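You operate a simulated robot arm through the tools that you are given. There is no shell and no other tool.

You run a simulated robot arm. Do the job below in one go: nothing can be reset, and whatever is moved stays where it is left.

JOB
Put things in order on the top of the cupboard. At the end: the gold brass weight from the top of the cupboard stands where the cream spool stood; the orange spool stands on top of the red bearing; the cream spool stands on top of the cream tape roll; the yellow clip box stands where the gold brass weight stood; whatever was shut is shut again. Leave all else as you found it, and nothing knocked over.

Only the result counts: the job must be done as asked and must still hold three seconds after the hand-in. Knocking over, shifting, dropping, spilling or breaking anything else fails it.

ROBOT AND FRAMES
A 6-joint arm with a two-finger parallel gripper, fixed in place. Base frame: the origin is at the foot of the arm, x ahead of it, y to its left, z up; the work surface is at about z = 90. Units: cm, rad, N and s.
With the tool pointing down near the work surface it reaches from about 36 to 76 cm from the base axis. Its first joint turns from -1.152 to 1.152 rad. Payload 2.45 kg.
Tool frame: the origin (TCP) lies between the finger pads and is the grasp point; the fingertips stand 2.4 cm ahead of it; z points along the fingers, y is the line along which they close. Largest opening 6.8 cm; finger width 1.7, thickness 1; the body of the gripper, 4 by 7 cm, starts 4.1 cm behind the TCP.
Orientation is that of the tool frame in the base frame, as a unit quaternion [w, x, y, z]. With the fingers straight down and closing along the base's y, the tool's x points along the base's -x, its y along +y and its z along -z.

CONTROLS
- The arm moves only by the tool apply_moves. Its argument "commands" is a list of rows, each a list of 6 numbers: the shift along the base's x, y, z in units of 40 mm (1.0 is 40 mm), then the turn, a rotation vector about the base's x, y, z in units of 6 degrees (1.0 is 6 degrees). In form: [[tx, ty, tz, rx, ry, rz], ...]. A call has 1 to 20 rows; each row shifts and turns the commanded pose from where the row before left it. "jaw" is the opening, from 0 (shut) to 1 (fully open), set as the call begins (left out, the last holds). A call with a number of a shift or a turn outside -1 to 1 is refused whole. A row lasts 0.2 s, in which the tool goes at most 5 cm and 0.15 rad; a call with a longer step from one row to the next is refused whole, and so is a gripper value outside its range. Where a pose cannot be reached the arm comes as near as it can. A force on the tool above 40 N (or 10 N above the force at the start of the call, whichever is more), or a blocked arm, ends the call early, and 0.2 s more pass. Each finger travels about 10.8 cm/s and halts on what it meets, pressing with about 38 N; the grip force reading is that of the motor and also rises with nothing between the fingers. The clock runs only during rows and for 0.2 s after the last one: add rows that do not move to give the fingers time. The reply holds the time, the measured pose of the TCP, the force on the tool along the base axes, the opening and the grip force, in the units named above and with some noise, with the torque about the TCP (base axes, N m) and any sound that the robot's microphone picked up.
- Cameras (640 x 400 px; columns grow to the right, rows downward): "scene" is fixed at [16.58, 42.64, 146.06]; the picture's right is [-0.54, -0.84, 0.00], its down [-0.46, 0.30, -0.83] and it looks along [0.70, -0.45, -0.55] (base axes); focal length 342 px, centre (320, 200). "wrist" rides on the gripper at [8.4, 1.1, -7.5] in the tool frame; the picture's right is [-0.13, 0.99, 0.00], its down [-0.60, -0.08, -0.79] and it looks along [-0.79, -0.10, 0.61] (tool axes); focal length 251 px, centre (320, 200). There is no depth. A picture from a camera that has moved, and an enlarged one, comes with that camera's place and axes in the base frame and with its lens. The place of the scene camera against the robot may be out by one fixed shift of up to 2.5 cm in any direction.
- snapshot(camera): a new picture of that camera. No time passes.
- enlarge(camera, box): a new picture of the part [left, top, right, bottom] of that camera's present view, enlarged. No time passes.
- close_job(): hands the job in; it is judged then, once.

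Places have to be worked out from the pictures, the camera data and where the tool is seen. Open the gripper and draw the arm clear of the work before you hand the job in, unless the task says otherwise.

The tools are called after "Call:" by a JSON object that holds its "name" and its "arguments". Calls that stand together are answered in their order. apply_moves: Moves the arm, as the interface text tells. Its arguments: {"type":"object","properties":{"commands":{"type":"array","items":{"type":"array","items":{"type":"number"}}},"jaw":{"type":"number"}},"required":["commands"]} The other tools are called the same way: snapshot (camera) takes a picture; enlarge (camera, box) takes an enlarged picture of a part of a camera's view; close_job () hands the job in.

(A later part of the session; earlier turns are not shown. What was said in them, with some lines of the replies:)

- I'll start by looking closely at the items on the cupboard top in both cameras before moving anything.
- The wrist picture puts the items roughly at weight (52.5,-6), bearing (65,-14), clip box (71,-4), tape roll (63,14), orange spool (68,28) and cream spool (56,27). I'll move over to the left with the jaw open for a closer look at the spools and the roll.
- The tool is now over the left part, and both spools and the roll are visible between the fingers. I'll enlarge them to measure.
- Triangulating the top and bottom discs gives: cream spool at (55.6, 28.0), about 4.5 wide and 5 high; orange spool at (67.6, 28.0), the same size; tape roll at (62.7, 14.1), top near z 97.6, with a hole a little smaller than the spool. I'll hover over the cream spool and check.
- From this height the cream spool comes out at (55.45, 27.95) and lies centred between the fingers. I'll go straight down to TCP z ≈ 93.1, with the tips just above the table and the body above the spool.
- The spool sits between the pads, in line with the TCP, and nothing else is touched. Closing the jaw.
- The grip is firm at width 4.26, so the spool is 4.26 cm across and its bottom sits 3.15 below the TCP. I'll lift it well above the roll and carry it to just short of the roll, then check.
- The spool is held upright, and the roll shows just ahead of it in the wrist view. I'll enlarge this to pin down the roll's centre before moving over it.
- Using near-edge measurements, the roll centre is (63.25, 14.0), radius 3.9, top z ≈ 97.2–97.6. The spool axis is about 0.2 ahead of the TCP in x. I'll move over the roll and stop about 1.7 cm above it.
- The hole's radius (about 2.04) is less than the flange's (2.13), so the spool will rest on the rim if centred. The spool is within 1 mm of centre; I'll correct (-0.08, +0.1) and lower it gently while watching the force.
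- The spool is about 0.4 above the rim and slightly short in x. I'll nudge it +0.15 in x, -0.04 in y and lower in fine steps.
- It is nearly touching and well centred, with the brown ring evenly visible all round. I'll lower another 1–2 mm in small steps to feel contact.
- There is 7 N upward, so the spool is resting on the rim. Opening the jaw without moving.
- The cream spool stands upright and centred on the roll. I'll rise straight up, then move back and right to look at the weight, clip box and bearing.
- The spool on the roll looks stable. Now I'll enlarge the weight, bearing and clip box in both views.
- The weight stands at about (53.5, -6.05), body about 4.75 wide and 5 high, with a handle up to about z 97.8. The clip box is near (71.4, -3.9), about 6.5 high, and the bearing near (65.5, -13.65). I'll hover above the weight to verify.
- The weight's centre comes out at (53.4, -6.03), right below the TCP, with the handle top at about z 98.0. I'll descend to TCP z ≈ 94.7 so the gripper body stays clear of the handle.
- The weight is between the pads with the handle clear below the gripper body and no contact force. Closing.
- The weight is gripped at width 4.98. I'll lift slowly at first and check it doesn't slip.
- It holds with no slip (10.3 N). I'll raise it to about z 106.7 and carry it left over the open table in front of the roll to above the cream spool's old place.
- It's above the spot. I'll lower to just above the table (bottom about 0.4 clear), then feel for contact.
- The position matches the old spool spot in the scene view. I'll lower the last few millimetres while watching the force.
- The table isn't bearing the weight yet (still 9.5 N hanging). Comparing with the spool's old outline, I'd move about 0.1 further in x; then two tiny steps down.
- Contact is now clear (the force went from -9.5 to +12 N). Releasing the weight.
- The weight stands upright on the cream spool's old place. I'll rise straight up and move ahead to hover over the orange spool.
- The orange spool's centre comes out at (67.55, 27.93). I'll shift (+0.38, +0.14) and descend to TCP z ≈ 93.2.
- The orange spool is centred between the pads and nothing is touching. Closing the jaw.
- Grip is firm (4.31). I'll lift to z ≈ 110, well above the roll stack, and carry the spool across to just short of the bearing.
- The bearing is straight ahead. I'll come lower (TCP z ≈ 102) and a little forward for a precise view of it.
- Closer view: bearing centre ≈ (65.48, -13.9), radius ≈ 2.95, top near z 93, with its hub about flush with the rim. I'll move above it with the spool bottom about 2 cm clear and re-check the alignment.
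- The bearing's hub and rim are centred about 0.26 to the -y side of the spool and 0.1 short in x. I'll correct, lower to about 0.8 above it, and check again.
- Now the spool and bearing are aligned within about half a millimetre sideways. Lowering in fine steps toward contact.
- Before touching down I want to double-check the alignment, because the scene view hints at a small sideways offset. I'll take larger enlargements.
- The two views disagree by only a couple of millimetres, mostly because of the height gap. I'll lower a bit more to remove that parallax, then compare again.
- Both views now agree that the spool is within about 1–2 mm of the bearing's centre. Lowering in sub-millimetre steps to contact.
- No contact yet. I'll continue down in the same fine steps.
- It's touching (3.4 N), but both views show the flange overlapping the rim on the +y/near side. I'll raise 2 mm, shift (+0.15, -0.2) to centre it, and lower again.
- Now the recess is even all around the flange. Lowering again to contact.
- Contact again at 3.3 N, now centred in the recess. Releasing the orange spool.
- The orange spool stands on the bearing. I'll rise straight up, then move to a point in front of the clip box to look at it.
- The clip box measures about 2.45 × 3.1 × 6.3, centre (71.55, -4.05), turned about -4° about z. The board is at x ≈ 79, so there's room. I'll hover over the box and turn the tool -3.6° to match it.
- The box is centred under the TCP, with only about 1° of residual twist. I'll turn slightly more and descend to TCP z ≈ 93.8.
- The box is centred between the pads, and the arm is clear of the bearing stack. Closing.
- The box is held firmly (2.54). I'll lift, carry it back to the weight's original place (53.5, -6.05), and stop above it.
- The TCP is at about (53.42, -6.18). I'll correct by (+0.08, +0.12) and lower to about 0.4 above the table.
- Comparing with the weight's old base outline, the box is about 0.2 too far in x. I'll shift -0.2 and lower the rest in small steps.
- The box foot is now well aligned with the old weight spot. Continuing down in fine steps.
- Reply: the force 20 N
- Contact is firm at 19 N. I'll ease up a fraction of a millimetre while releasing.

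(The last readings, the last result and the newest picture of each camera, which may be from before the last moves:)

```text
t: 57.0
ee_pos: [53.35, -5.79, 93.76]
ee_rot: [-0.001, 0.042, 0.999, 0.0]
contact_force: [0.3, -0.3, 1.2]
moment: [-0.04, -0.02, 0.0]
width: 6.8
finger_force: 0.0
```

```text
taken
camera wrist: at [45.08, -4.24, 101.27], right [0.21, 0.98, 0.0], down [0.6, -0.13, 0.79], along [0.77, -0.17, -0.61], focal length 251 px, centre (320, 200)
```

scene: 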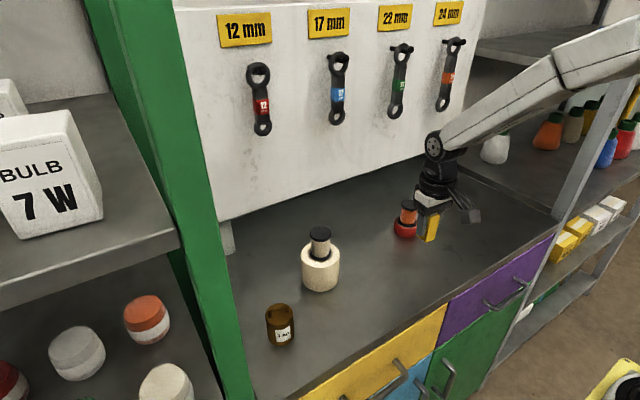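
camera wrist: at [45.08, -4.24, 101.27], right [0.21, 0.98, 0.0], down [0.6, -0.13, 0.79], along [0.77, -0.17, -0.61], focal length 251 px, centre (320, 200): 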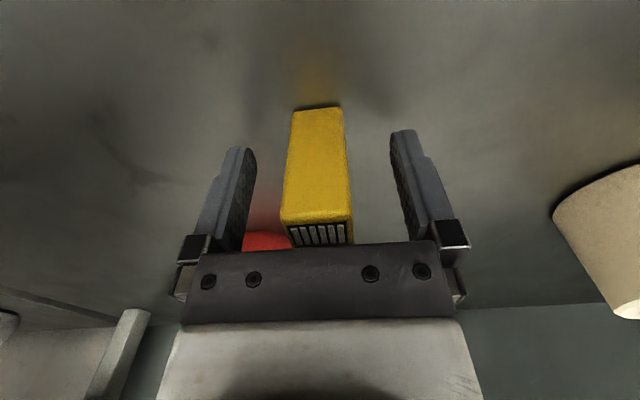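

The box stands free and upright. I'll rise straight up, undo the tool twist, and draw back clear to check everything.

Call:
{"name": "apply_moves", "arguments": {"commands": [[0, 0, 0.3, 0, 0, 0], [0, 0, 0.8, 0, 0, 0], [0, 0, 0.9, 0, 0, 0], [0, 0, 0.9, 0, 0, 0], [-0.5, 0, 0.8, 0, 0, 0.4], [-0.7, 0, 0.6, 0, 0, 0.4], [-0.7, 0, 0.5, 0, 0, 0], [-0.5, 0, 0.3, 0, 0, 0], [0, 0, 0, 0, 0, 0], [0, 0, 0, 0, 0, 0]]}}

Call:
{"name": "snapshot", "arguments": {"camera": "wrist"}}

Call:
{"name": "snapshot", "arguments": {"camera": "scene"}}

Call:
{"name": "enlarge", "arguments": {"camera": "scene", "box": [220, 180, 460, 360]}}

```text
t: 59.2
ee_pos: [43.96, -5.96, 113.94]
ee_rot: [0.0, 0.0, 1.0, 0.0]
contact_force: [-0.7, -0.2, 0.1]
moment: [0.01, 0.0, -0.03]
width: 6.8
finger_force: 0.0
```

```text
taken
camera wrist: at [35.46, -5.08, 121.48], right [0.13, 0.99, 0.0], down [0.6, -0.08, 0.79], along [0.79, -0.1, -0.61], focal length 251 px, centre (320, 200)
```

wrist: 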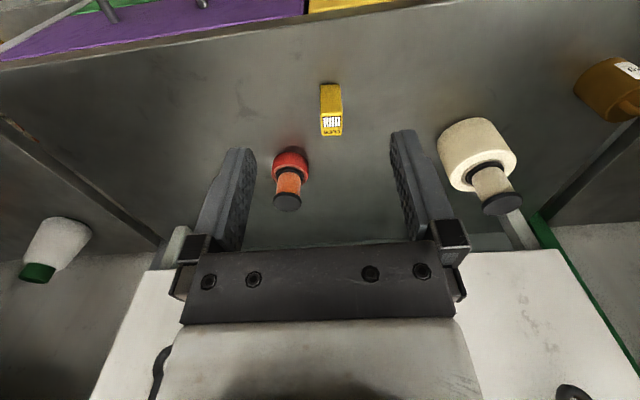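

```text
taken
```

scene: 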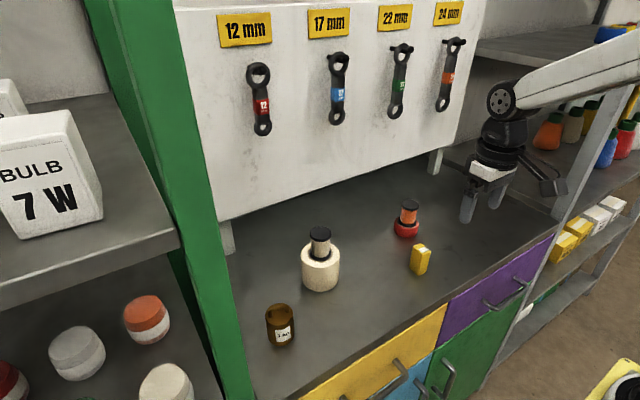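

```text
2.22 times, centred on (340, 270) of scene
camera zoom: at [16.58, 42.64, 146.06], right [-0.54, -0.84, 0.0], down [-0.46, 0.3, -0.83], along [0.7, -0.45, -0.55], focal length 760 px, centre (276, 44)
```

zoom: 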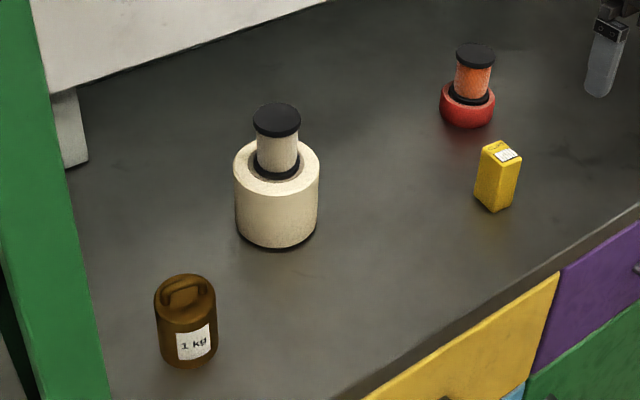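

Everything checks out:
- The weight is on the cream spool's old place.
- The cream spool is on the tape roll.
- The orange spool is on the bearing.
- The clip box is on the weight's old place.

The roll and bearing have not moved, the drawers are still shut, and the open gripper is clear. Handing in.

Call:
{"name": "close_job", "arguments": {}}

```text
The job is handed in.
```

The cupboard top is in the order you asked for, and the job is handed in. I haven't seen the judge's result.

- **Brass weight:** it stands where the cream spool stood, within about 2 mm as far as the pictures show.
- **Cream spool:** it stands centred on the tape roll, resting on the rim around the hole.
- **Orange spool:** it stands upright, centred on top of the bearing.
- **Clip box:** it stands where the weight stood, within about 2 mm, and turned a few degrees as I found it.

In the final pictures the tape roll and bearing are where they were and nothing has been knocked over. I opened no drawers or doors, so everything that was shut is still shut. The gripper is open and drawn clear.
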